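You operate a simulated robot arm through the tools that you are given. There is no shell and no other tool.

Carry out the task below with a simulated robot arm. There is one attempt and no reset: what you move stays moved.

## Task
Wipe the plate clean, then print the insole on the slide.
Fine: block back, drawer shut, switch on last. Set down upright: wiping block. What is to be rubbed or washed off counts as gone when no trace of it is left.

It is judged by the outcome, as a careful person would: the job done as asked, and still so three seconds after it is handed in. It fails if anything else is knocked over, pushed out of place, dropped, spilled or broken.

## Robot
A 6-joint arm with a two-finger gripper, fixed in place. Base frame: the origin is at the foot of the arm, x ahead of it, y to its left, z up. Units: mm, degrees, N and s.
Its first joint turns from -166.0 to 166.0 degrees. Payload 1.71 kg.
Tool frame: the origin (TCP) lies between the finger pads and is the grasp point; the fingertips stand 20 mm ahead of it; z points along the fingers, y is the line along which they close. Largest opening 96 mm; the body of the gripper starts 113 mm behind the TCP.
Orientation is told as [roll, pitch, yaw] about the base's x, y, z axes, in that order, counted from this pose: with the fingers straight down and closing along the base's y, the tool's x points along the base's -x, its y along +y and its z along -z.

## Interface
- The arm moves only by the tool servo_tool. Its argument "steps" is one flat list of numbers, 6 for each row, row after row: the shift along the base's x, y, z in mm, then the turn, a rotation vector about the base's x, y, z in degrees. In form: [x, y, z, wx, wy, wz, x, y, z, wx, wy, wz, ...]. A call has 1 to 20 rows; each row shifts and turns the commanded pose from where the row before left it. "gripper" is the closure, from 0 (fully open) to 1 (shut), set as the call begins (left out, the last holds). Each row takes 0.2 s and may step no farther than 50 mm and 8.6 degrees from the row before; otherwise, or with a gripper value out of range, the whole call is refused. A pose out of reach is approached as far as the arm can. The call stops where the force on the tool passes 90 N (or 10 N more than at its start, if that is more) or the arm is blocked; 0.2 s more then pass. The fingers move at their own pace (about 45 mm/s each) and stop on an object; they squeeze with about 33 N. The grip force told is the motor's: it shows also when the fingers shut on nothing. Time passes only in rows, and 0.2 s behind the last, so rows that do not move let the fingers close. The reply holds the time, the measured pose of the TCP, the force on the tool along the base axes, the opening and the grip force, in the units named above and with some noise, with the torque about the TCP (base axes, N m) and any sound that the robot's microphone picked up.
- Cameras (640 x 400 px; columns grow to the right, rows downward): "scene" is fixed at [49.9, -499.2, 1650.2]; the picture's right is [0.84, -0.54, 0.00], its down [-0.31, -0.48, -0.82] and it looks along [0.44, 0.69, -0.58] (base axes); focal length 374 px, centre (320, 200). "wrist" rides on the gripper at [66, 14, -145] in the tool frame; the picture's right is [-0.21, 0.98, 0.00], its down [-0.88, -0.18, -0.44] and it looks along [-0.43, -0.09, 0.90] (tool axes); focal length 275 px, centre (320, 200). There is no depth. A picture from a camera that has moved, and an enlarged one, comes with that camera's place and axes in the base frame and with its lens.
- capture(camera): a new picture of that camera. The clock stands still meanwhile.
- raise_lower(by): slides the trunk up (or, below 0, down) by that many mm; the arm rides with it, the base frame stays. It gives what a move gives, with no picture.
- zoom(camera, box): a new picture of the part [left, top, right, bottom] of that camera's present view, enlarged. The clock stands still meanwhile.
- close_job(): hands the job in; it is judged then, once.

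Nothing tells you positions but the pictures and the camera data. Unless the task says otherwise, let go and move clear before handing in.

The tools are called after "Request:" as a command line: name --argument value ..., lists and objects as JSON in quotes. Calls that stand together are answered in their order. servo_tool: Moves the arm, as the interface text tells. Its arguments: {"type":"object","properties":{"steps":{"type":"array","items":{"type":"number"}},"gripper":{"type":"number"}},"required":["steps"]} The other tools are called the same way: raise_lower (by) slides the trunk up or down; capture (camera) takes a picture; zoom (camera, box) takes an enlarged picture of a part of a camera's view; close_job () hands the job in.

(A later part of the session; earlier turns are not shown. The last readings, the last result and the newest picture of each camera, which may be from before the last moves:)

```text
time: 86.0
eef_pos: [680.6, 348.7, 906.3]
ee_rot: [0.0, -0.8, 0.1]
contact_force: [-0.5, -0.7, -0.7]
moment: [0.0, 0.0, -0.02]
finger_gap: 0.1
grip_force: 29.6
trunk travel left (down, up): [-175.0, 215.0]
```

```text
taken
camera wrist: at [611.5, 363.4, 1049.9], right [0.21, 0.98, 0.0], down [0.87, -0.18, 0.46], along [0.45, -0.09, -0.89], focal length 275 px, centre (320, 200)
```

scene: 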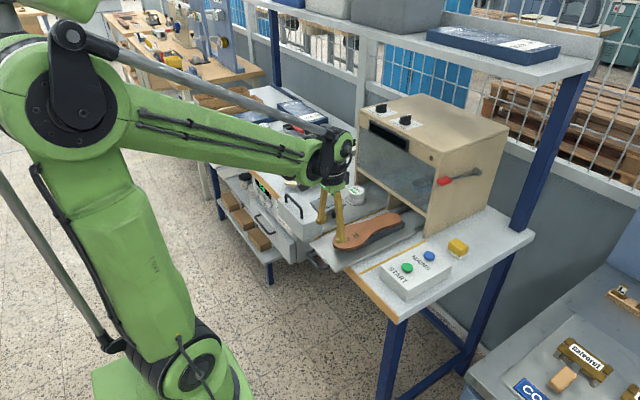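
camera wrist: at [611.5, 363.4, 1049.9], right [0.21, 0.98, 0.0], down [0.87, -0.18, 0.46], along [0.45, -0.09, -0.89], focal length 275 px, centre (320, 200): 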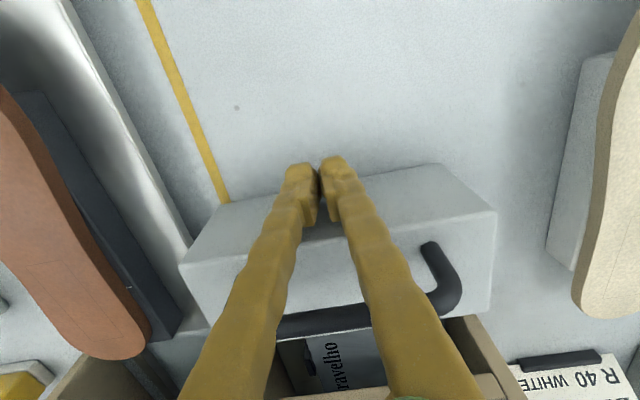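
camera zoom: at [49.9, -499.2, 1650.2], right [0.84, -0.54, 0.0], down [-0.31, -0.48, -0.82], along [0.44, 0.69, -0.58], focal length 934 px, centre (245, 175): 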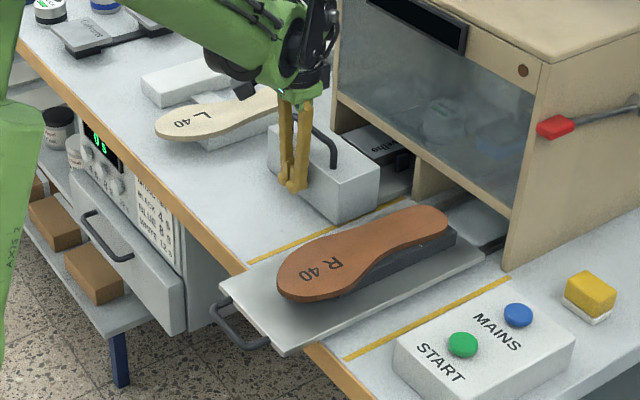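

Request:
servo_tool --steps '[7, 0, 0, 0, 0, 0, 7, 0, 0, 0, 0, 0, 7, 0, 0, 0, 0, 0, 5, 0, 0, 0, 0, 0]'

Request:
servo_tool --steps '[4, 0, 0, 0, 0, 0, 4, 0, 0, 0, 0, 0, 0, 0, 0, 0, 0, 0]'

Request:
capture --camera "wrist"

Request:
zoom --camera "scene" --box '[310, 130, 450, 250]'

```text
time: 87.0
eef_pos: [704.4, 349.4, 905.4]
ee_rot: [0.0, -0.8, 0.1]
contact_force: [-0.2, -0.2, -0.3]
moment: [-0.03, 0.0, -0.01]
finger_gap: 0.1
grip_force: 29.6
trunk travel left (down, up): [-175.0, 215.0]
```

```text
time: 87.8
eef_pos: [713.4, 348.5, 904.5]
ee_rot: [0.1, -0.8, -0.1]
contact_force: [-0.2, -0.2, 0.9]
moment: [-0.01, 0.01, -0.03]
finger_gap: 0.0
grip_force: 28.8
trunk travel left (down, up): [-175.0, 215.0]
```

```text
taken
camera wrist: at [645.8, 364.5, 1048.6], right [0.21, 0.98, 0.0], down [0.87, -0.18, 0.46], along [0.45, -0.09, -0.89], focal length 275 px, centre (320, 200)
```

wrist: 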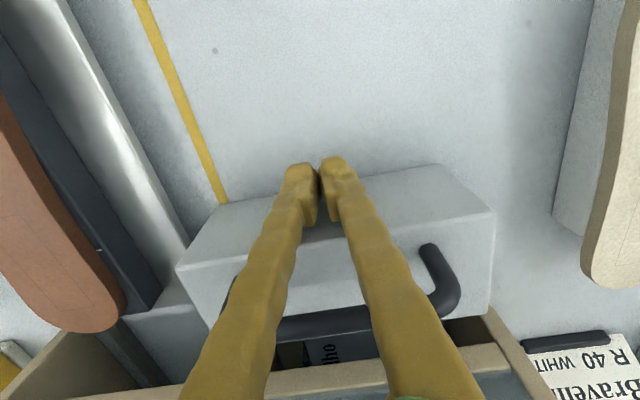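

```text
3.33 times, centred on (380, 190) of scene
camera zoom: at [49.9, -499.2, 1650.2], right [0.84, -0.54, 0.0], down [-0.31, -0.48, -0.82], along [0.44, 0.69, -0.58], focal length 1246 px, centre (120, 233)
```

zoom: 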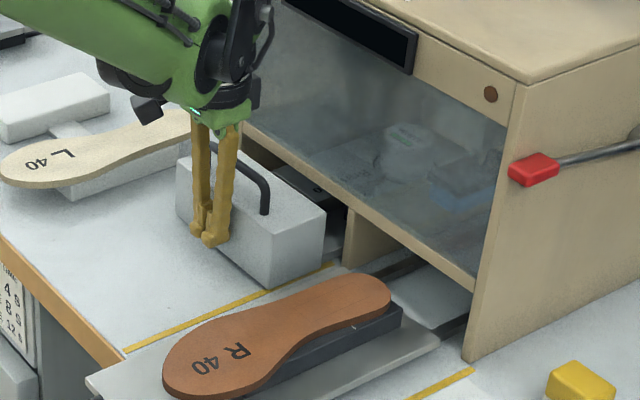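

Request:
servo_tool --steps '[4, 0, 0, 0, 0, 0, 4, 0, 0, 0, 0, 0, 4, 0, 0, 0, 0, 0, 0, 0, 0, 0, 0, 0]'

Request:
servo_tool --steps '[4, 0, 0, 0, 0, 0, 4, 0, 0, 0, 0, 0, 0, 0, 0, 0, 0, 0]'

Request:
capture --camera "wrist"

Request:
zoom --camera "scene" --box '[310, 130, 450, 250]'

```text
time: 88.8
eef_pos: [727.3, 351.5, 904.8]
ee_rot: [0.0, -0.8, 0.0]
contact_force: [-0.3, 0.0, 0.5]
moment: [-0.01, -0.02, 0.02]
finger_gap: 0.0
grip_force: 29.4
trunk travel left (down, up): [-175.0, 215.0]
```

```text
time: 89.6
eef_pos: [732.5, 350.8, 903.6]
ee_rot: [0.0, -0.7, 0.3]
contact_force: [-12.9, -2.2, -4.0]
moment: [-0.05, 0.21, -0.03]
finger_gap: 5.8
grip_force: 29.3
trunk travel left (down, up): [-175.0, 215.0]
```

```text
taken
camera wrist: at [664.9, 364.8, 1048.4], right [0.2, 0.98, 0.0], down [0.87, -0.18, 0.46], along [0.45, -0.09, -0.89], focal length 275 px, centre (320, 200)
```

wrist: 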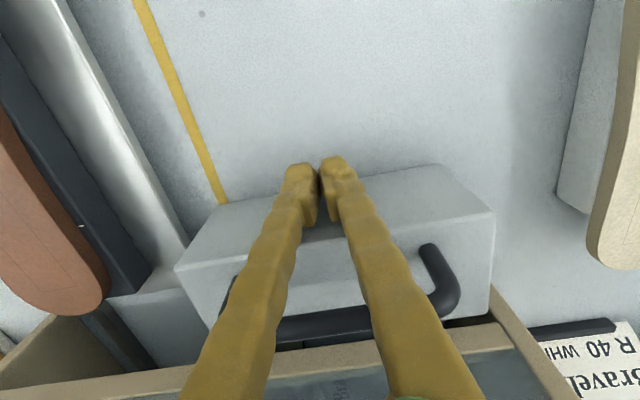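

```text
3.33 times, centred on (380, 190) of scene
camera zoom: at [49.9, -499.2, 1650.2], right [0.84, -0.54, 0.0], down [-0.31, -0.48, -0.82], along [0.44, 0.69, -0.58], focal length 1246 px, centre (120, 233)
```

zoom: 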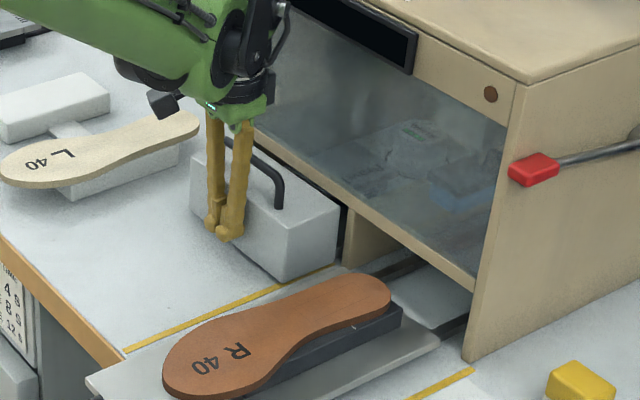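

Resistance (−13 N) appeared—likely the end stop. Pushing a little more to confirm it's fully shut.

Request:
servo_tool --steps '[2, 0, 0, 0, 0, 0, 2, 0, 0, 0, 0, 0, 0, 0, 0, 0, 0, 0]'

Request:
zoom --camera "wrist" --box '[140, 200, 560, 400]'

Request:
zoom --camera "scene" --box '[340, 150, 420, 230]'

```text
time: 90.4
eef_pos: [733.0, 350.4, 906.2]
ee_rot: [-0.1, -0.6, 0.1]
contact_force: [-73.0, -4.4, -31.2]
moment: [-0.04, 1.33, -0.12]
finger_gap: 5.9
grip_force: 29.8
trunk travel left (down, up): [-175.0, 215.0]
```

```text
1.52 times, centred on (350, 300) of wrist
camera zoom: at [665.8, 365.5, 1050.1], right [0.2, 0.98, 0.0], down [0.87, -0.18, 0.45], along [0.44, -0.09, -0.89], focal length 420 px, centre (274, 48)
```

zoom: 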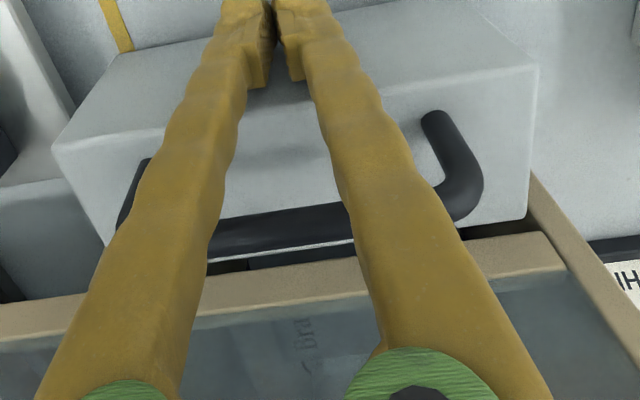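

```text
5.00 times, centred on (380, 190) of scene
camera zoom: at [49.9, -499.2, 1650.2], right [0.84, -0.54, 0.0], down [-0.31, -0.48, -0.82], along [0.44, 0.69, -0.58], focal length 1868 px, centre (20, 250)
```

zoom: 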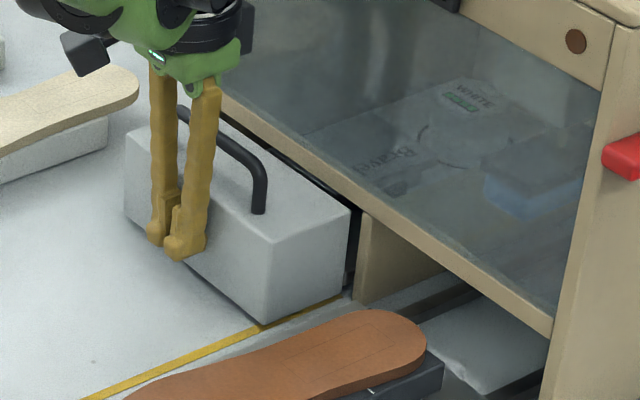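

The drawer is hard against its stop (73 N at x=733). Backing off and checking that it stays shut.

Request:
servo_tool --steps '[-5, 0, 0, 0, 0, 0, -10, 0, 0, 0, 0, 0, -30, 0, 0, 0, 0, 0, -40, 0, 0, 0, 0, 0, -40, 0, 0, 0, 0, 0, -20, 0, 30, 0, 0, 0, 0, 0, 40, 0, 0, 0, 0, 0, 40, 0, 0, 0, 0, -40, 0, 0, 0, 0, 0, -40, 0, 0, 0, 0, 0, -40, 0, 0, 0, 0, 0, 0, 0, 0, 0, 0]'

Request:
capture --camera "wrist"

Request:
zoom --camera "scene" --box '[260, 130, 460, 280]'

```text
time: 93.0
eef_pos: [595.7, 229.2, 1015.7]
ee_rot: [0.0, -0.8, 0.2]
contact_force: [0.6, 0.1, 0.1]
moment: [0.03, 0.01, 0.01]
finger_gap: 0.1
grip_force: 29.3
trunk travel left (down, up): [-175.0, 215.0]
```

```text
taken
camera wrist: at [526.5, 243.5, 1159.8], right [0.21, 0.98, 0.0], down [0.87, -0.18, 0.46], along [0.45, -0.09, -0.89], focal length 275 px, centre (320, 200)
```

wrist: 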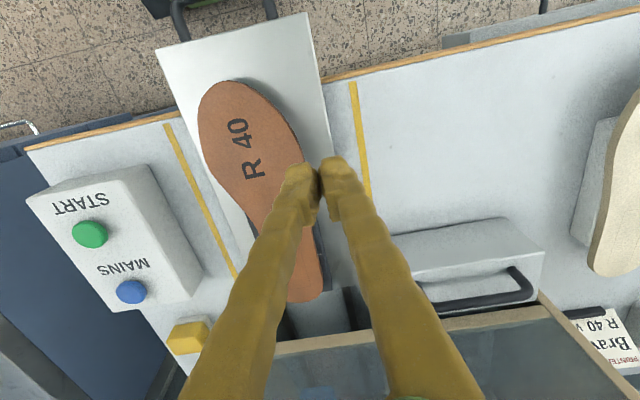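

```text
2.67 times, centred on (360, 205) of scene
camera zoom: at [49.9, -499.2, 1650.2], right [0.84, -0.54, 0.0], down [-0.31, -0.48, -0.82], along [0.44, 0.69, -0.58], focal length 996 px, centre (213, 187)
```

zoom: 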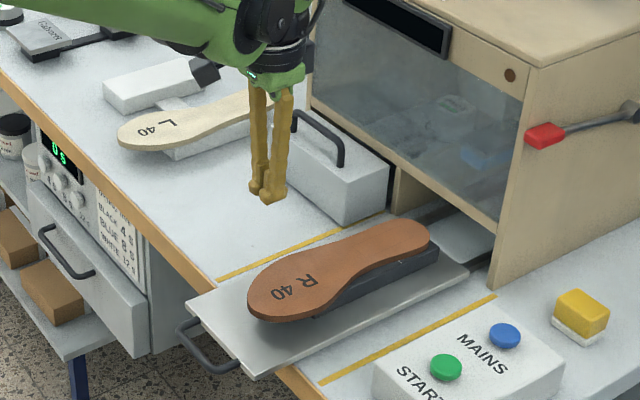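

The drawer is shut flush against the machine. Next is the slide with the insole; I'll look closely at its front edge and handle.

Request:
servo_tool --steps '[-40, -20, 0, 0, 0, 0, -40, -20, 0, 0, 0, 0, -40, -20, 0, 0, 0, 0, -40, -20, 0, 0, 0, 0, -40, -20, 0, 0, 0, 0, 0, -20, -20, 0, 0, 0, 0, -15, -30, 0, 0, 0, 0, 0, 0, 0, 0, 0]'

Request:
capture --camera "wrist"

Request:
zoom --camera "scene" --box '[290, 200, 430, 300]'

```text
time: 94.8
eef_pos: [395.7, 93.0, 959.3]
ee_rot: [0.0, -0.7, 0.2]
contact_force: [0.8, -0.6, -0.7]
moment: [-0.04, 0.06, 0.01]
finger_gap: 0.2
grip_force: 29.6
trunk travel left (down, up): [-175.0, 215.0]
```

```text
taken
camera wrist: at [328.0, 107.3, 1103.3], right [0.21, 0.98, 0.0], down [0.87, -0.18, 0.46], along [0.45, -0.09, -0.89], focal length 275 px, centre (320, 200)
```

wrist: 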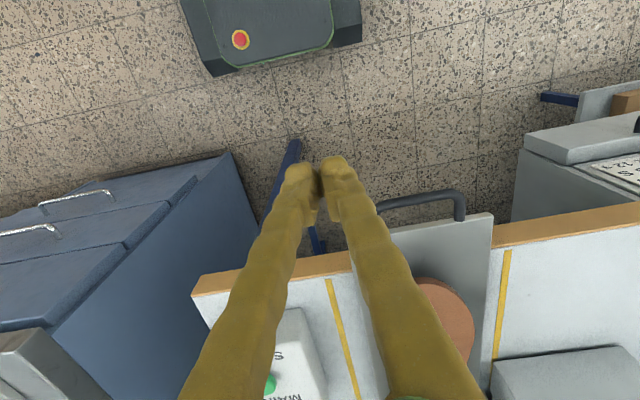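

```text
4.00 times, centred on (360, 250) of scene
camera zoom: at [49.9, -499.2, 1650.2], right [0.84, -0.54, 0.0], down [-0.31, -0.48, -0.82], along [0.44, 0.69, -0.58], focal length 1495 px, centre (160, 0)
```

zoom: 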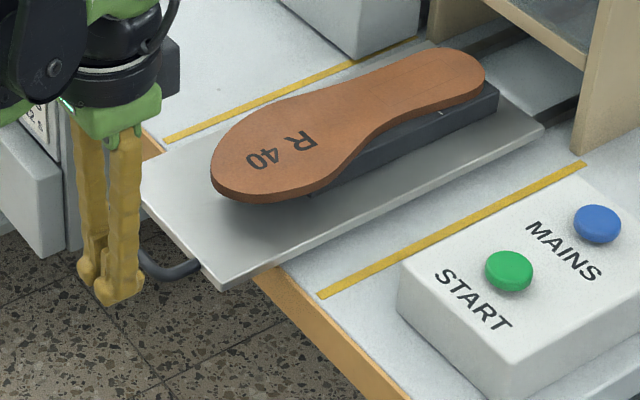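

Request:
servo_tool --steps '[0, -45, 0, 0, 0, 0, 0, -20, 0, 0, 0, 0, 0, 0, 0, 0, 0, 0]'

Request:
capture --camera "wrist"

Request:
zoom --camera "wrist" --box '[360, 140, 600, 340]'

Request:
zoom --camera "scene" --box '[290, 220, 370, 290]'

```text
time: 95.6
eef_pos: [393.4, 29.6, 960.1]
ee_rot: [0.0, -0.8, 0.1]
contact_force: [0.7, -0.1, -1.0]
moment: [0.02, 0.0, 0.02]
finger_gap: 0.1
grip_force: 29.4
trunk travel left (down, up): [-175.0, 215.0]
```

```text
taken
camera wrist: at [324.9, 43.9, 1105.3], right [0.2, 0.98, 0.0], down [0.87, -0.18, 0.46], along [0.45, -0.09, -0.89], focal length 275 px, centre (320, 200)
```

wrist: 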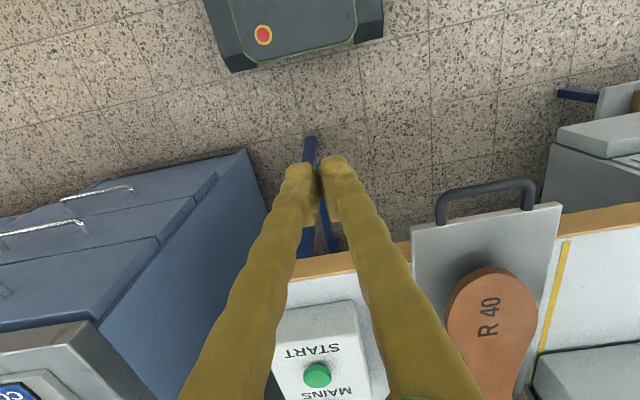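

```text
2.00 times, centred on (480, 240) of wrist
camera zoom: at [324.9, 43.9, 1105.3], right [0.2, 0.98, 0.0], down [0.87, -0.18, 0.46], along [0.45, -0.09, -0.89], focal length 551 px, centre (0, 120)
```

zoom: 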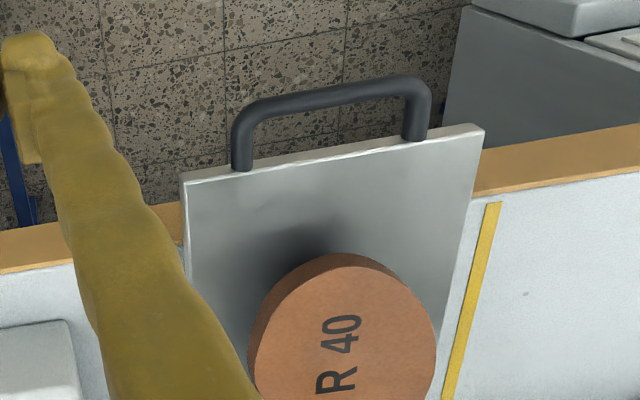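

```text
5.71 times, centred on (330, 255) of scene
camera zoom: at [49.9, -499.2, 1650.2], right [0.84, -0.54, 0.0], down [-0.31, -0.48, -0.82], along [0.44, 0.69, -0.58], focal length 2135 px, centre (263, -114)
```

zoom: 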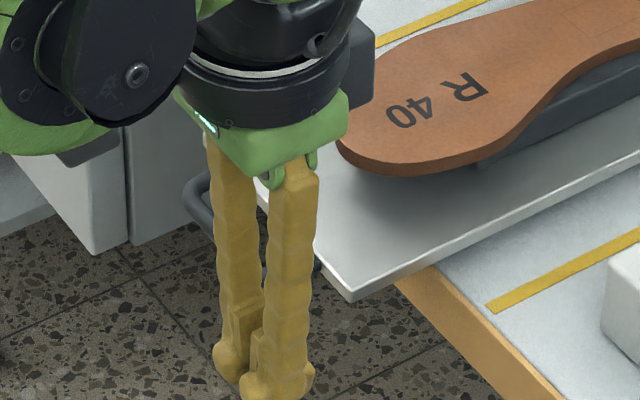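

The slide's front edge is at x≈487, y 103–236, z≈881, with a horizontal U-handle whose bar sits near x≈455–460. I'll place the closed fingers in front of the bar's middle (y≈170), tips just above bench level.

Request:
servo_tool --steps '[0, 45, 0, 0, 0, 0, 0, 45, 0, 0, 0, 0, 0, 45, 0, 0, 0, 0, 10, 5, 0, 0, 0, 0, 14, 0, 0, 0, 0, 0, 0, 0, -30, 0, 0, 0, 0, 0, -25, 0, 0, 0, 0, 0, -11, 0, 0, 0, 0, 0, 0, 0, 0, 0]'

Request:
capture --camera "wrist"

Request:
zoom --camera "scene" --box '[280, 210, 380, 290]'

```text
time: 97.6
eef_pos: [417.8, 168.2, 896.9]
ee_rot: [0.0, -0.7, 0.0]
contact_force: [-0.1, -0.4, -0.3]
moment: [0.02, 0.01, -0.01]
finger_gap: 0.1
grip_force: 28.9
trunk travel left (down, up): [-175.0, 215.0]
```

```text
taken
camera wrist: at [349.1, 182.9, 1041.6], right [0.21, 0.98, 0.0], down [0.87, -0.18, 0.46], along [0.45, -0.09, -0.89], focal length 275 px, centre (320, 200)
```

wrist: 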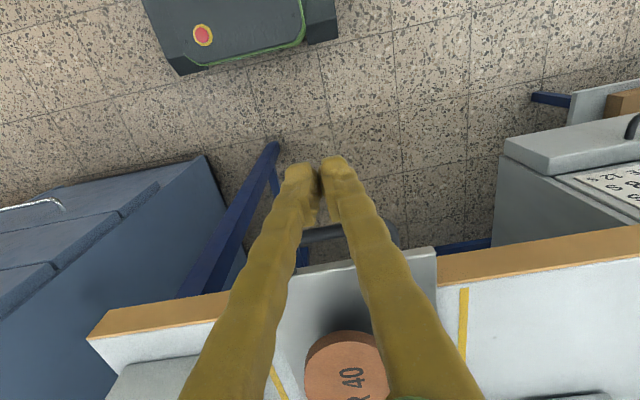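

```text
5.00 times, centred on (330, 250) of scene
camera zoom: at [49.9, -499.2, 1650.2], right [0.84, -0.54, 0.0], down [-0.31, -0.48, -0.82], along [0.44, 0.69, -0.58], focal length 1868 px, centre (270, -50)
```

zoom: 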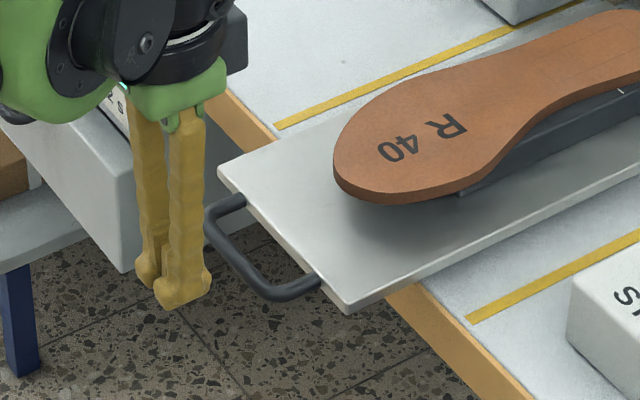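

The handle bar's middle is at about (455, 170, 874), only a few mm above the bench, so I want an accurate bench height. I'll touch the free bench area at about (570, 320) lightly with the closed fingertips to calibrate.

Request:
servo_tool --steps '[0, 0, 35, 0, 0, 0, 0, 0, 35, 0, 0, 0, 0, 45, 0, 0, 0, 0, 0, 45, 0, 0, 0, 0, 0, 45, 0, 0, 0, 0, 40, 15, 0, 0, 0, 0, 45, 0, 0, 0, 0, 0, 45, 0, 0, 0, 0, 0, 20, 0, 0, 0, 0, 0, 0, 0, -40, 0, 0, 0, 0, 0, -30, 0, 0, 0, 0, 0, -4, 0, 0, 0, 0, 0, 0, 0, 0, 0]'

Request:
servo_tool --steps '[0, 0, -3, 0, 0, 0, 0, 0, 0, 0, 0, 0]'

Request:
servo_tool --steps '[0, 0, -3, 0, 0, 0, 0, 0, 0, 0, 0, 0]'

```text
time: 100.4
eef_pos: [565.4, 319.5, 897.1]
ee_rot: [0.0, -0.8, 0.1]
contact_force: [-0.3, -0.3, 0.8]
moment: [0.0, 0.02, -0.01]
finger_gap: 0.1
grip_force: 29.6
trunk travel left (down, up): [-175.0, 215.0]
```

```text
time: 101.0
eef_pos: [565.8, 319.7, 894.1]
ee_rot: [0.0, -0.8, 0.1]
contact_force: [-0.3, -0.1, 0.4]
moment: [-0.02, 0.01, 0.04]
finger_gap: 0.3
grip_force: 29.7
trunk travel left (down, up): [-175.0, 215.0]
```

```text
time: 101.6
eef_pos: [566.3, 320.4, 889.8]
ee_rot: [0.0, -0.8, 0.1]
contact_force: [0.2, -0.2, -0.4]
moment: [0.0, 0.03, 0.01]
finger_gap: 0.1
grip_force: 29.3
trunk travel left (down, up): [-175.0, 215.0]
```

Request:
servo_tool --steps '[0, 0, -3, 0, 0, 0, 0, 0, 0, 0, 0, 0]'

Request:
servo_tool --steps '[0, 0, -2, 0, 0, 0, 0, 0, 0, 0, 0, 0]'

Request:
servo_tool --steps '[0, 0, -2, 0, 0, 0, 0, 0, 0, 0, 0, 0]'

```text
time: 102.2
eef_pos: [566.7, 320.3, 885.9]
ee_rot: [0.0, -0.8, 0.1]
contact_force: [0.1, -0.2, -0.1]
moment: [0.0, 0.03, 0.04]
finger_gap: 0.0
grip_force: 29.7
trunk travel left (down, up): [-175.0, 215.0]
```

```text
time: 102.8
eef_pos: [566.7, 320.4, 884.0]
ee_rot: [0.0, -0.8, 0.1]
contact_force: [-0.2, -0.7, -1.0]
moment: [0.0, 0.02, -0.03]
finger_gap: 0.0
grip_force: 29.5
trunk travel left (down, up): [-175.0, 215.0]
```

```text
time: 103.4
eef_pos: [566.8, 319.0, 882.8]
ee_rot: [0.0, -0.8, 0.0]
contact_force: [0.6, 0.4, 0.4]
moment: [-0.03, -0.04, -0.01]
finger_gap: 0.1
grip_force: 29.2
trunk travel left (down, up): [-175.0, 215.0]
```

No contact down to TCP z≈883 (tips ≈863), so pushing the slide at TCP z≈885 is safe over the bench. Returning in front of the slide handle.

Request:
servo_tool --steps '[0, 0, 37, 0, 0, 0, 0, 0, 40, 0, 0, 0, -45, 0, 0, 0, 0, 0, -45, 0, 0, 0, 0, 0, -45, -15, 0, 0, 0, 0, -13, -45, 0, 0, 0, 0, 0, -45, 0, 0, 0, 0, 0, -44, 0, 0, 0, 0, 0, 0, -40, 0, 0, 0, 0, 0, -34, 0, 0, 0, 0, 0, 0, 0, 0, 0]'

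Request:
zoom --camera "scene" --box '[280, 210, 380, 290]'

Request:
capture --camera "wrist"

```text
time: 105.8
eef_pos: [419.1, 170.8, 885.0]
ee_rot: [0.0, -0.8, 0.1]
contact_force: [0.5, 0.2, 0.1]
moment: [-0.01, 0.06, -0.01]
finger_gap: 0.0
grip_force: 29.6
trunk travel left (down, up): [-175.0, 215.0]
```

```text
5.00 times, centred on (330, 250) of scene
camera zoom: at [49.9, -499.2, 1650.2], right [0.84, -0.54, 0.0], down [-0.31, -0.48, -0.82], along [0.44, 0.69, -0.58], focal length 1868 px, centre (270, -50)
```

zoom: 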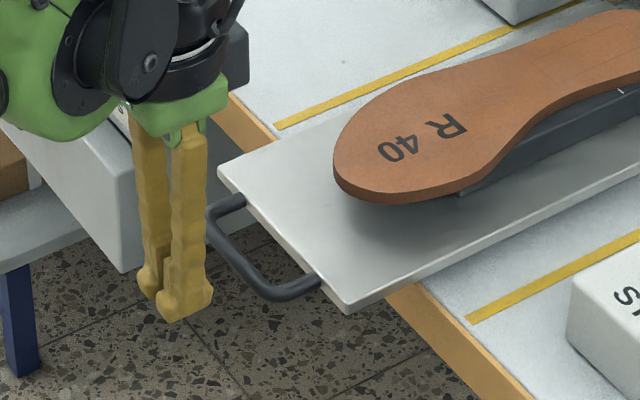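

```text
taken
camera wrist: at [351.5, 185.5, 1028.2], right [0.2, 0.98, 0.0], down [0.87, -0.18, 0.46], along [0.45, -0.09, -0.89], focal length 275 px, centre (320, 200)
```

wrist: 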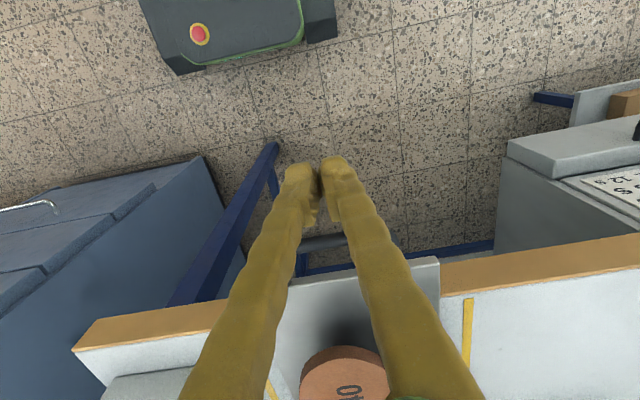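

Tips are below bar height and in line with it. Pushing the slide in gently.

Request:
servo_tool --steps '[7, 0, 0, 0, 0, 0, 7, 0, 0, 0, 0, 0, 5, 0, 0, 0, 0, 0, 5, 0, 0, 0, 0, 0, 6, 0, 0, 0, 0, 0, 7, 0, 0, 0, 0, 0, 7, 0, 0, 0, 0, 0]'

Request:
zoom --camera "scene" --box '[280, 190, 440, 290]'

```text
time: 107.4
eef_pos: [463.3, 170.3, 885.7]
ee_rot: [0.0, -0.7, 0.1]
contact_force: [1.5, -0.4, -0.6]
moment: [0.01, 0.01, -0.03]
finger_gap: 0.0
grip_force: 30.1
trunk travel left (down, up): [-175.0, 215.0]
```

```text
4.00 times, centred on (360, 240) of scene
camera zoom: at [49.9, -499.2, 1650.2], right [0.84, -0.54, 0.0], down [-0.31, -0.48, -0.82], along [0.44, 0.69, -0.58], focal length 1495 px, centre (160, 40)
```

zoom: 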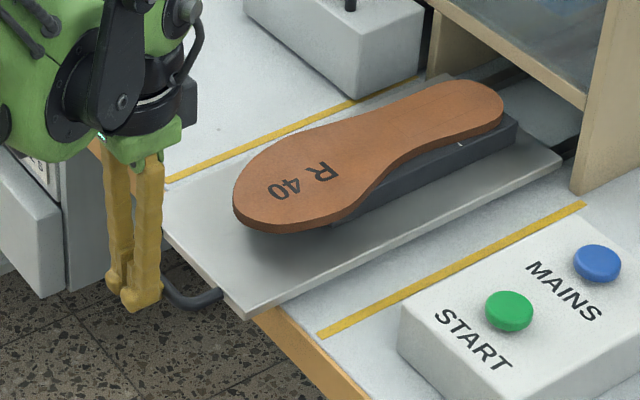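

The slide moves freely with the insole. Continuing steadily.

Request:
servo_tool --steps '[8, 0, 0, 0, 0, 0, 8, 0, 0, 0, 0, 0, 8, 0, 0, 0, 0, 0, 8, 0, 0, 0, 0, 0, 8, 0, 0, 0, 0, 0, 8, 0, 0, 0, 0, 0, 8, 0, 0, 0, 0, 0, 8, 0, 0, 0, 0, 0, 8, 0, 0, 0, 0, 0, 8, 0, 0, 0, 0, 0]'

Request:
zoom --camera "scene" --box '[290, 170, 450, 290]'

Request:
capture --camera "wrist"

```text
time: 109.6
eef_pos: [541.8, 169.6, 885.5]
ee_rot: [-0.1, -0.8, 0.1]
contact_force: [-0.3, 0.3, 0.6]
moment: [0.0, -0.03, -0.01]
finger_gap: 0.0
grip_force: 29.1
trunk travel left (down, up): [-175.0, 215.0]
```

```text
3.33 times, centred on (370, 230) of scene
camera zoom: at [49.9, -499.2, 1650.2], right [0.84, -0.54, 0.0], down [-0.31, -0.48, -0.82], along [0.44, 0.69, -0.58], focal length 1246 px, centre (153, 100)
```

zoom: 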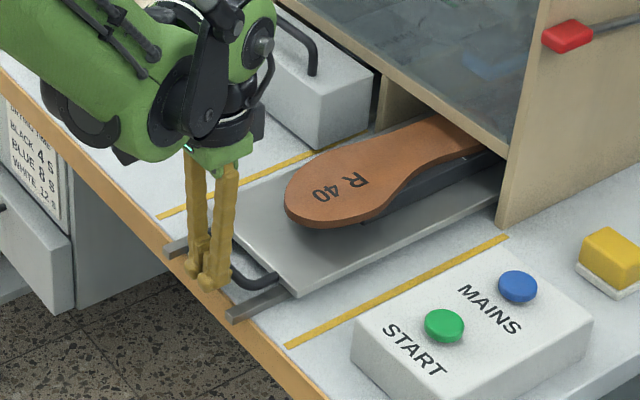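

```text
taken
camera wrist: at [474.4, 183.9, 1029.1], right [0.2, 0.98, 0.0], down [0.87, -0.18, 0.46], along [0.45, -0.09, -0.89], focal length 275 px, centre (320, 200)
```

wrist: 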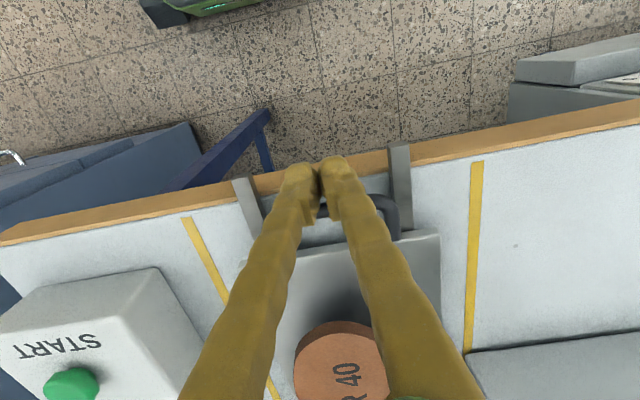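

Request:
servo_tool --steps '[8, 0, 0, 0, 0, 0, 8, 0, 0, 0, 0, 0, 8, 0, 0, 0, 0, 0, 8, 0, 0, 0, 0, 0, 8, 0, 0, 0, 0, 0, 8, 0, 0, 0, 0, 0, 8, 0, 0, 0, 0, 0, 8, 0, 0, 0, 0, 0]'

Request:
zoom --camera "scene" --box '[310, 160, 470, 280]'

Request:
capture --camera "wrist"

```text
time: 111.4
eef_pos: [607.7, 171.0, 885.3]
ee_rot: [0.0, -0.8, 0.1]
contact_force: [-0.3, 0.1, 0.4]
moment: [0.02, 0.02, -0.04]
finger_gap: 0.2
grip_force: 28.7
trunk travel left (down, up): [-175.0, 215.0]
```

```text
3.33 times, centred on (390, 220) of scene
camera zoom: at [49.9, -499.2, 1650.2], right [0.84, -0.54, 0.0], down [-0.31, -0.48, -0.82], along [0.44, 0.69, -0.58], focal length 1246 px, centre (87, 133)
```

zoom: 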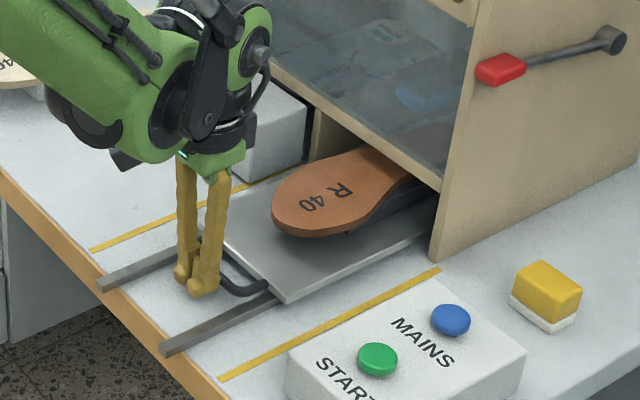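

```text
taken
camera wrist: at [538.6, 186.2, 1029.0], right [0.2, 0.98, 0.0], down [0.87, -0.18, 0.46], along [0.45, -0.09, -0.89], focal length 275 px, centre (320, 200)
```

wrist: 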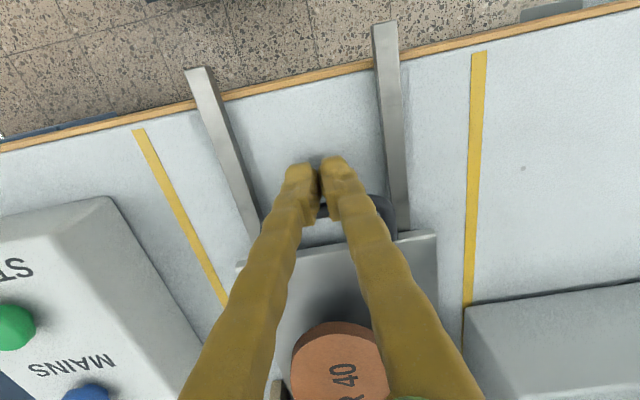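

Request:
servo_tool --steps '[7, 0, 0, 0, 0, 0, 7, 0, 0, 0, 0, 0, 7, 0, 0, 0, 0, 0, 7, 0, 0, 0, 0, 0, 6, 0, 0, 0, 0, 0, 6, 0, 0, 0, 0, 0]'

Request:
zoom --camera "scene" --box '[310, 160, 470, 280]'

Request:
capture --camera "wrist"

```text
time: 112.2
eef_pos: [607.1, 169.8, 891.8]
ee_rot: [0.0, -1.0, 0.0]
contact_force: [1.4, -0.1, -0.6]
moment: [0.03, 0.07, 0.03]
finger_gap: 0.0
grip_force: 29.2
trunk travel left (down, up): [-175.0, 215.0]
stopped in row 3: the force on the tool passed its limit at 104 N (the readings are from after the stop); the commanded pose is now the measured one
```

```text
3.33 times, centred on (390, 220) of scene
camera zoom: at [49.9, -499.2, 1650.2], right [0.84, -0.54, 0.0], down [-0.31, -0.48, -0.82], along [0.44, 0.69, -0.58], focal length 1246 px, centre (87, 133)
```

zoom: 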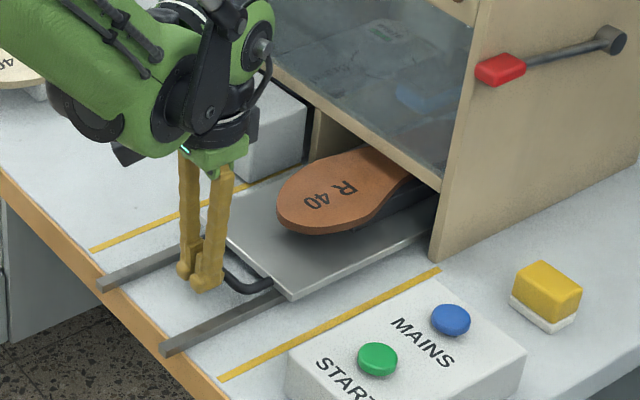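

```text
taken
camera wrist: at [539.4, 184.0, 1035.3], right [0.21, 0.98, 0.0], down [0.87, -0.18, 0.46], along [0.45, -0.09, -0.89], focal length 275 px, centre (320, 200)
```

wrist: 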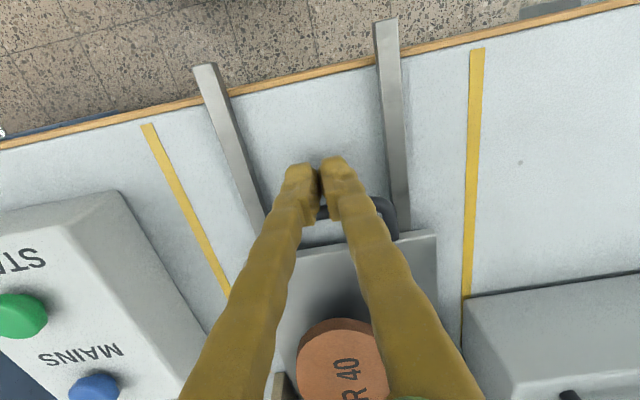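

The push hit a firm stop (104 N) at about TCP x=613 — probably the slide's end stop. I'll settle, back off slightly, and inspect whether the slide is fully home and the insole undisturbed.

Request:
servo_tool --steps '[-6, 0, 0, 0, 0, 0, -20, 0, 0, 0, 0, 0, 0, 0, 0, 0, 0, 0]'

Request:
servo_tool --steps '[-30, 0, 20, 0, 0, 0, -40, 0, 30, 0, 0, 0, -40, 0, 30, 0, 0, 0, -40, 0, 0, 0, 0, 0, 0, 0, 0, 0, 0, 0]'

Request:
capture --camera "wrist"

Request:
zoom --camera "scene" --box '[310, 150, 470, 280]'

```text
time: 113.0
eef_pos: [579.9, 169.2, 892.4]
ee_rot: [0.0, -1.1, 0.1]
contact_force: [-0.2, -0.6, 0.8]
moment: [0.03, 0.0, 0.0]
finger_gap: 0.0
grip_force: 29.5
trunk travel left (down, up): [-175.0, 215.0]
```

```text
time: 114.2
eef_pos: [430.3, 169.8, 973.1]
ee_rot: [-0.1, -1.0, 0.1]
contact_force: [0.2, 0.3, 0.1]
moment: [0.0, -0.04, 0.0]
finger_gap: 0.0
grip_force: 29.3
trunk travel left (down, up): [-175.0, 215.0]
```

```text
taken
camera wrist: at [361.3, 184.5, 1116.4], right [0.2, 0.98, 0.0], down [0.87, -0.18, 0.46], along [0.45, -0.09, -0.89], focal length 275 px, centre (320, 200)
```

wrist: 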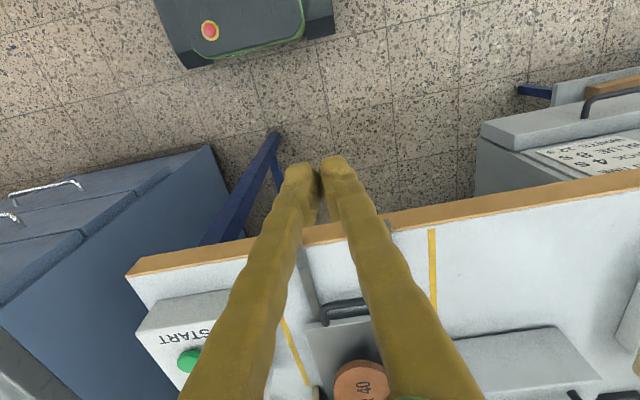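

```text
3.08 times, centred on (390, 215) of scene
camera zoom: at [49.9, -499.2, 1650.2], right [0.84, -0.54, 0.0], down [-0.31, -0.48, -0.82], along [0.44, 0.69, -0.58], focal length 1150 px, centre (105, 154)
```

zoom: 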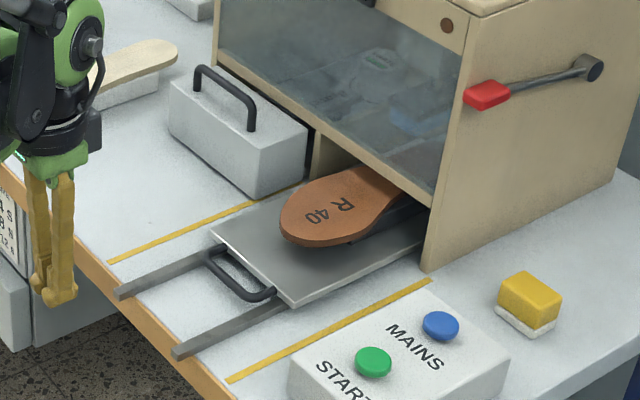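

The slide now sits with its front edge at about x≈660 and the insole's heel inside the machine. I'll tilt the wrist to look into the bay and confirm it's fully in and nothing obstructs.

Request:
servo_tool --steps '[0, 0, 20, 0, -8, 0, 0, -20, 20, 0, -8, 0, 0, -20, 0, 0, -8, 0, 0, -20, 0, 0, -8, 0, 0, -10, 0, 0, -4, 0, 0, 0, 0, 0, 0, 0]'

Request:
capture --camera "wrist"

```text
time: 115.5
eef_pos: [431.9, 97.3, 1012.4]
ee_rot: [-0.1, -37.1, 0.2]
contact_force: [0.2, -0.1, 0.0]
moment: [0.07, 0.02, 0.03]
finger_gap: 0.0
grip_force: 29.4
trunk travel left (down, up): [-175.0, 215.0]
```

```text
taken
camera wrist: at [291.8, 112.3, 1088.4], right [0.16, 0.98, 0.12], down [0.43, -0.18, 0.88], along [0.89, -0.09, -0.45], focal length 275 px, centre (320, 200)
```

wrist: 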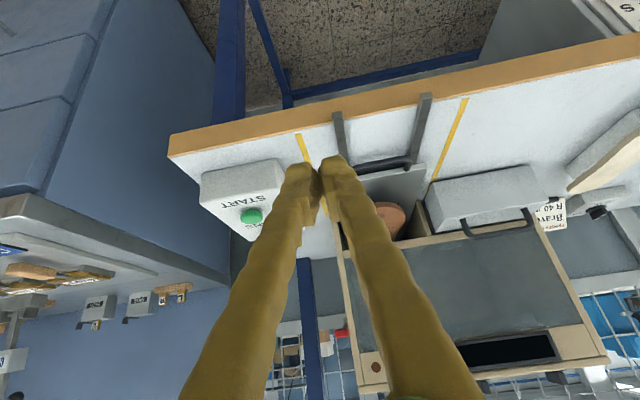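

Request:
servo_tool --steps '[10, -40, -25, 0, 0, 0, 10, -40, -25, 0, 0, 0, 0, -10, -20, 0, 0, 0, 0, 0, 0, 0, 0, 0]'

Request:
capture --camera "wrist"

Request:
zoom --camera "wrist" --box '[360, 100, 640, 280]'

```text
time: 116.5
eef_pos: [452.1, 6.7, 940.9]
ee_rot: [0.0, -37.0, 0.0]
contact_force: [0.4, 0.8, -0.4]
moment: [-0.02, 0.05, 0.03]
finger_gap: 0.0
grip_force: 29.1
trunk travel left (down, up): [-175.0, 215.0]
```

```text
taken
camera wrist: at [311.2, 21.2, 1016.5], right [0.16, 0.98, 0.12], down [0.43, -0.18, 0.88], along [0.89, -0.09, -0.45], focal length 275 px, centre (320, 200)
```

wrist: 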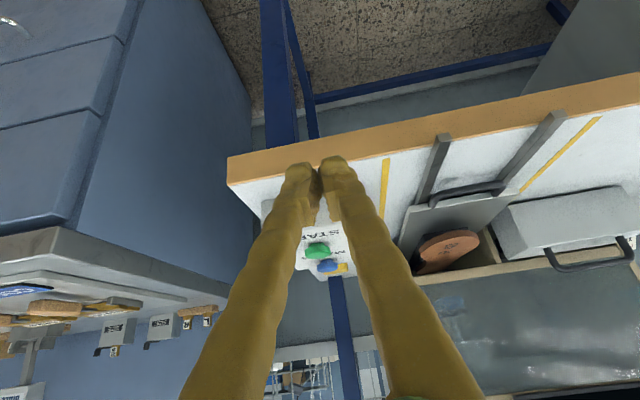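

```text
2.22 times, centred on (500, 190) of wrist
camera zoom: at [311.2, 21.2, 1016.5], right [0.16, 0.98, 0.12], down [0.43, -0.18, 0.88], along [0.89, -0.09, -0.45], focal length 612 px, centre (-80, 222)
```

zoom: 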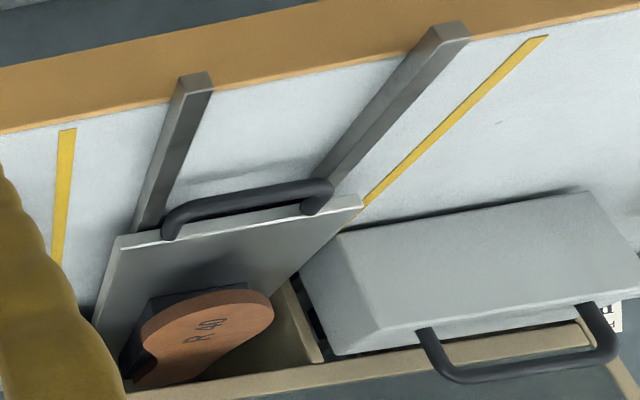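

The insole rides properly on its jig and the bay is clear; the slide hit a rigid stop, so it's fully in. Now straighten the tool and go above the MAINS button (≈722, −24).

Request:
servo_tool --steps '[0, -6, 30, 0, 8, 0, 0, -6, 30, 0, 8, 0, 0, -6, 20, 0, 8, 0, 0, -6, 0, 0, 8, 0, 0, -6, 0, 0, 4.5, 0, 45, 0, 0, 0, 0, 0, 45, 0, 0, 0, 0, 0, 45, 0, 0, 0, 0, 0, 45, 0, 0, 0, 0, 0, 0, 0, 0, 0, 0, 0]'

Request:
capture --camera "wrist"

Request:
zoom --camera "scene" --box '[370, 170, 510, 300]'

```text
time: 118.8
eef_pos: [633.1, -20.0, 1023.1]
ee_rot: [0.0, -0.5, 0.1]
contact_force: [0.1, 0.3, 0.1]
moment: [0.01, 0.06, 0.01]
finger_gap: 0.0
grip_force: 29.0
trunk travel left (down, up): [-175.0, 215.0]
```

```text
taken
camera wrist: at [565.7, -4.5, 1166.8], right [0.2, 0.98, 0.0], down [0.87, -0.18, 0.45], along [0.44, -0.09, -0.89], focal length 275 px, centre (320, 200)
```

wrist: 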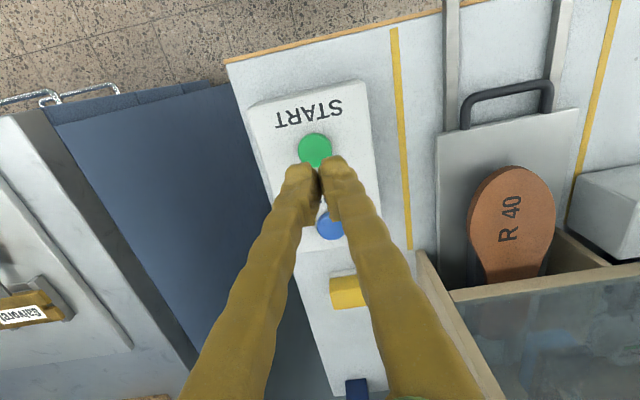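

```text
3.08 times, centred on (440, 235) of scene
camera zoom: at [49.9, -499.2, 1650.2], right [0.84, -0.54, 0.0], down [-0.31, -0.48, -0.82], along [0.44, 0.69, -0.58], focal length 1150 px, centre (-49, 92)
```

zoom: 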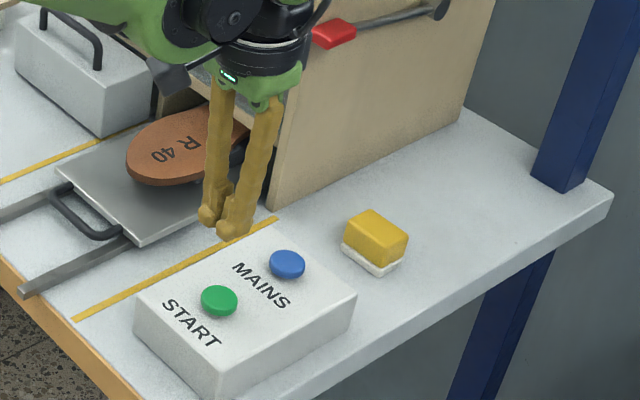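

Button centres: START ≈ (638, −24), MAINS ≈ (717, −24). Moving over MAINS and descending.

Request:
servo_tool --steps '[42, -2, 0, 0, 0, 0, 42, -2, 0, 0, 0, 0, 0, 0, -30, 0, 0, 0, 0, 0, -25, 0, 0, 0, 0, 0, -10, 0, 0, 0, 0, 0, 0, 0, 0, 0, 0, 0, 0, 0, 0, 0]'

Request:
capture --camera "wrist"

Request:
zoom --camera "scene" --box '[390, 190, 490, 290]'

```text
time: 120.3
eef_pos: [712.0, -22.0, 955.9]
ee_rot: [0.0, -0.5, 0.1]
contact_force: [0.4, -0.1, -0.1]
moment: [0.01, -0.01, 0.01]
finger_gap: 0.0
grip_force: 29.3
trunk travel left (down, up): [-175.0, 215.0]
```

```text
taken
camera wrist: at [645.7, -8.3, 1100.0], right [0.2, 0.98, 0.0], down [0.87, -0.18, 0.45], along [0.44, -0.09, -0.89], focal length 275 px, centre (320, 200)
```

wrist: 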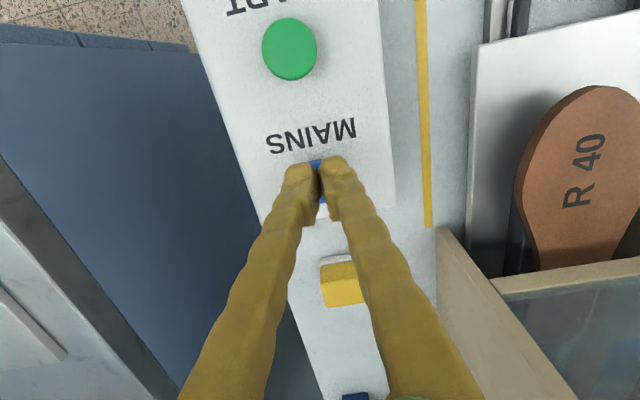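

```text
4.00 times, centred on (440, 240) of scene
camera zoom: at [49.9, -499.2, 1650.2], right [0.84, -0.54, 0.0], down [-0.31, -0.48, -0.82], along [0.44, 0.69, -0.58], focal length 1495 px, centre (-160, 40)
```

zoom: 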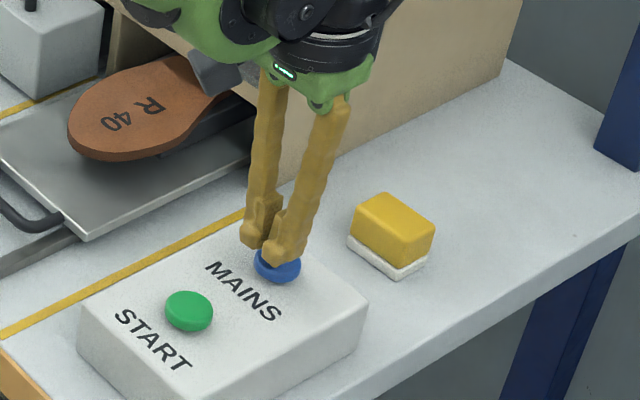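

Nudge to centre and press down carefully on MAINS.

Request:
servo_tool --steps '[5, -3, 0, 0, 0, 0, 0, 0, -5, 0, 0, 0, 0, 0, -4, 0, 0, 0, 0, 0, 0, 0, 0, 0]'

Request:
servo_tool --steps '[0, 0, -3, 0, 0, 0, 0, 0, 0, 0, 0, 0]'

```text
time: 121.3
eef_pos: [719.0, -26.2, 948.3]
ee_rot: [0.1, -0.4, 0.2]
contact_force: [0.1, 0.1, -0.8]
moment: [-0.01, 0.01, 0.0]
finger_gap: 0.1
grip_force: 30.1
trunk travel left (down, up): [-175.0, 215.0]
```

```text
time: 122.0
eef_pos: [718.3, -24.8, 945.6]
ee_rot: [-0.1, -0.5, 0.1]
contact_force: [-0.1, -0.2, 0.2]
moment: [0.03, -0.01, -0.02]
finger_gap: 0.0
grip_force: 29.2
trunk travel left (down, up): [-175.0, 215.0]
```

Request:
servo_tool --steps '[0, 0, -3, 0, 0, 0, 0, 0, 0, 0, 0, 0]'

Request:
servo_tool --steps '[0, 0, -2, 0, 0, 0, 0, 0, 0, 0, 0, 0]'

Request:
zoom --camera "scene" --box '[340, 90, 500, 290]'

```text
time: 122.5
eef_pos: [719.3, -25.8, 943.0]
ee_rot: [0.1, -0.5, 0.1]
contact_force: [-0.7, 0.2, 1.2]
moment: [-0.04, 0.01, 0.01]
finger_gap: 6.2
grip_force: 29.5
trunk travel left (down, up): [-175.0, 215.0]
```

```text
time: 123.2
eef_pos: [718.7, -24.8, 939.3]
ee_rot: [0.0, -0.5, 0.2]
contact_force: [-1.6, -0.2, 2.9]
moment: [0.03, 0.02, 0.03]
finger_gap: 6.3
grip_force: 29.8
trunk travel left (down, up): [-175.0, 215.0]
heard: click
```

```text
2.00 times, centred on (420, 190) of scene
camera zoom: at [49.9, -499.2, 1650.2], right [0.84, -0.54, 0.0], down [-0.31, -0.48, -0.82], along [0.44, 0.69, -0.58], focal length 747 px, centre (120, 220)
```

zoom: 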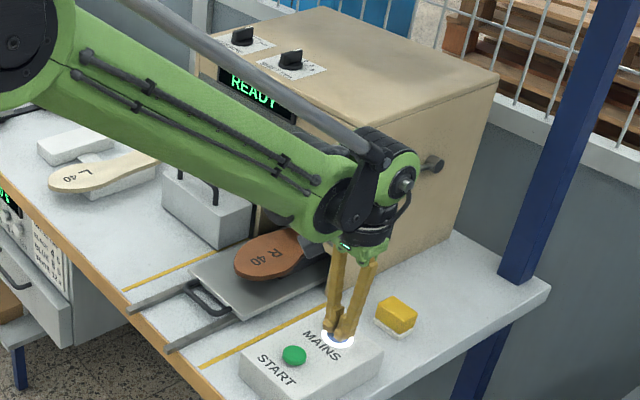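

A click, and the display now reads "READY". I'll lift off and check the full display.

Request:
servo_tool --steps '[0, 0, 8, 0, 0, 0, 0, 0, 20, 0, 0, 0, -30, 0, 5, 0, 0, 0, -30, 0, 0, 0, 0, 0, -18, 1, 0, 0, 0, 0, 0, 0, 0, 0, 0, 0]'

Request:
zoom --camera "scene" --box '[340, 80, 520, 290]'

Request:
capture --camera "wrist"

Request:
zoom --camera "scene" --box '[350, 90, 430, 170]'

```text
time: 124.5
eef_pos: [639.6, -24.8, 972.0]
ee_rot: [-0.1, -0.6, 0.1]
contact_force: [-0.6, 0.0, 0.3]
moment: [-0.02, 0.0, 0.04]
finger_gap: 0.0
grip_force: 29.5
trunk travel left (down, up): [-175.0, 215.0]
```

```text
1.90 times, centred on (430, 185) of scene
camera zoom: at [49.9, -499.2, 1650.2], right [0.84, -0.54, 0.0], down [-0.31, -0.48, -0.82], along [0.44, 0.69, -0.58], focal length 712 px, centre (110, 229)
```

zoom: 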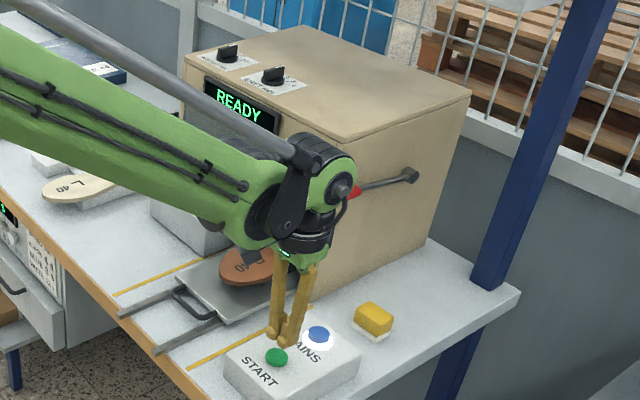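

```text
taken
camera wrist: at [573.1, -10.7, 1116.1], right [0.2, 0.98, 0.0], down [0.87, -0.18, 0.45], along [0.44, -0.09, -0.89], focal length 275 px, centre (320, 200)
```

wrist: 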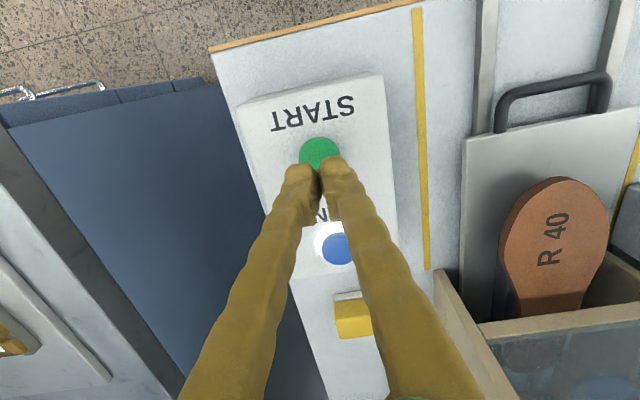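

```text
5.00 times, centred on (390, 130) of scene
camera zoom: at [49.9, -499.2, 1650.2], right [0.84, -0.54, 0.0], down [-0.31, -0.48, -0.82], along [0.44, 0.69, -0.58], focal length 1868 px, centre (-30, 550)
```

zoom: 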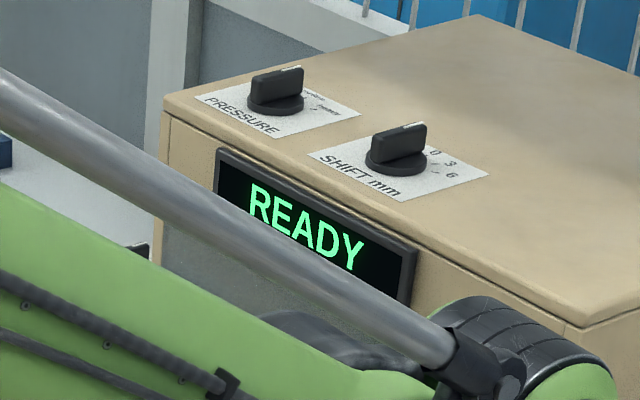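

Display shows READY with drawer and slide in, MAINS lit. Now pressing START (≈635, −24) the same way.

Request:
servo_tool --steps '[-4, 1, -12, 0, 0, 0, 0, 0, -10, 0, 0, 0, 0, 0, -4, 0, 0, 0, 0, 0, 0, 0, 0, 0]'

Request:
servo_tool --steps '[0, 0, -3, 0, 0, 0, 0, 0, 0, 0, 0, 0]'

Request:
zoom --camera "scene" --box '[340, 80, 520, 290]'

```text
time: 125.5
eef_pos: [637.7, -22.0, 946.5]
ee_rot: [-0.1, -0.5, 0.1]
contact_force: [-0.2, 0.9, 0.4]
moment: [0.0, 0.0, 0.01]
finger_gap: 0.0
grip_force: 28.9
trunk travel left (down, up): [-175.0, 215.0]
```

```text
time: 126.2
eef_pos: [637.1, -23.7, 943.7]
ee_rot: [0.0, -0.5, 0.1]
contact_force: [-0.1, -0.1, 0.6]
moment: [0.0, -0.03, 0.0]
finger_gap: 0.0
grip_force: 29.9
trunk travel left (down, up): [-175.0, 215.0]
```

```text
1.90 times, centred on (430, 185) of scene
camera zoom: at [49.9, -499.2, 1650.2], right [0.84, -0.54, 0.0], down [-0.31, -0.48, -0.82], along [0.44, 0.69, -0.58], focal length 712 px, centre (110, 229)
```

zoom: 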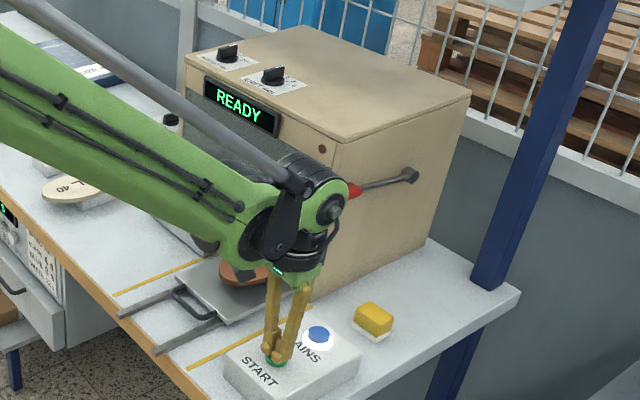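

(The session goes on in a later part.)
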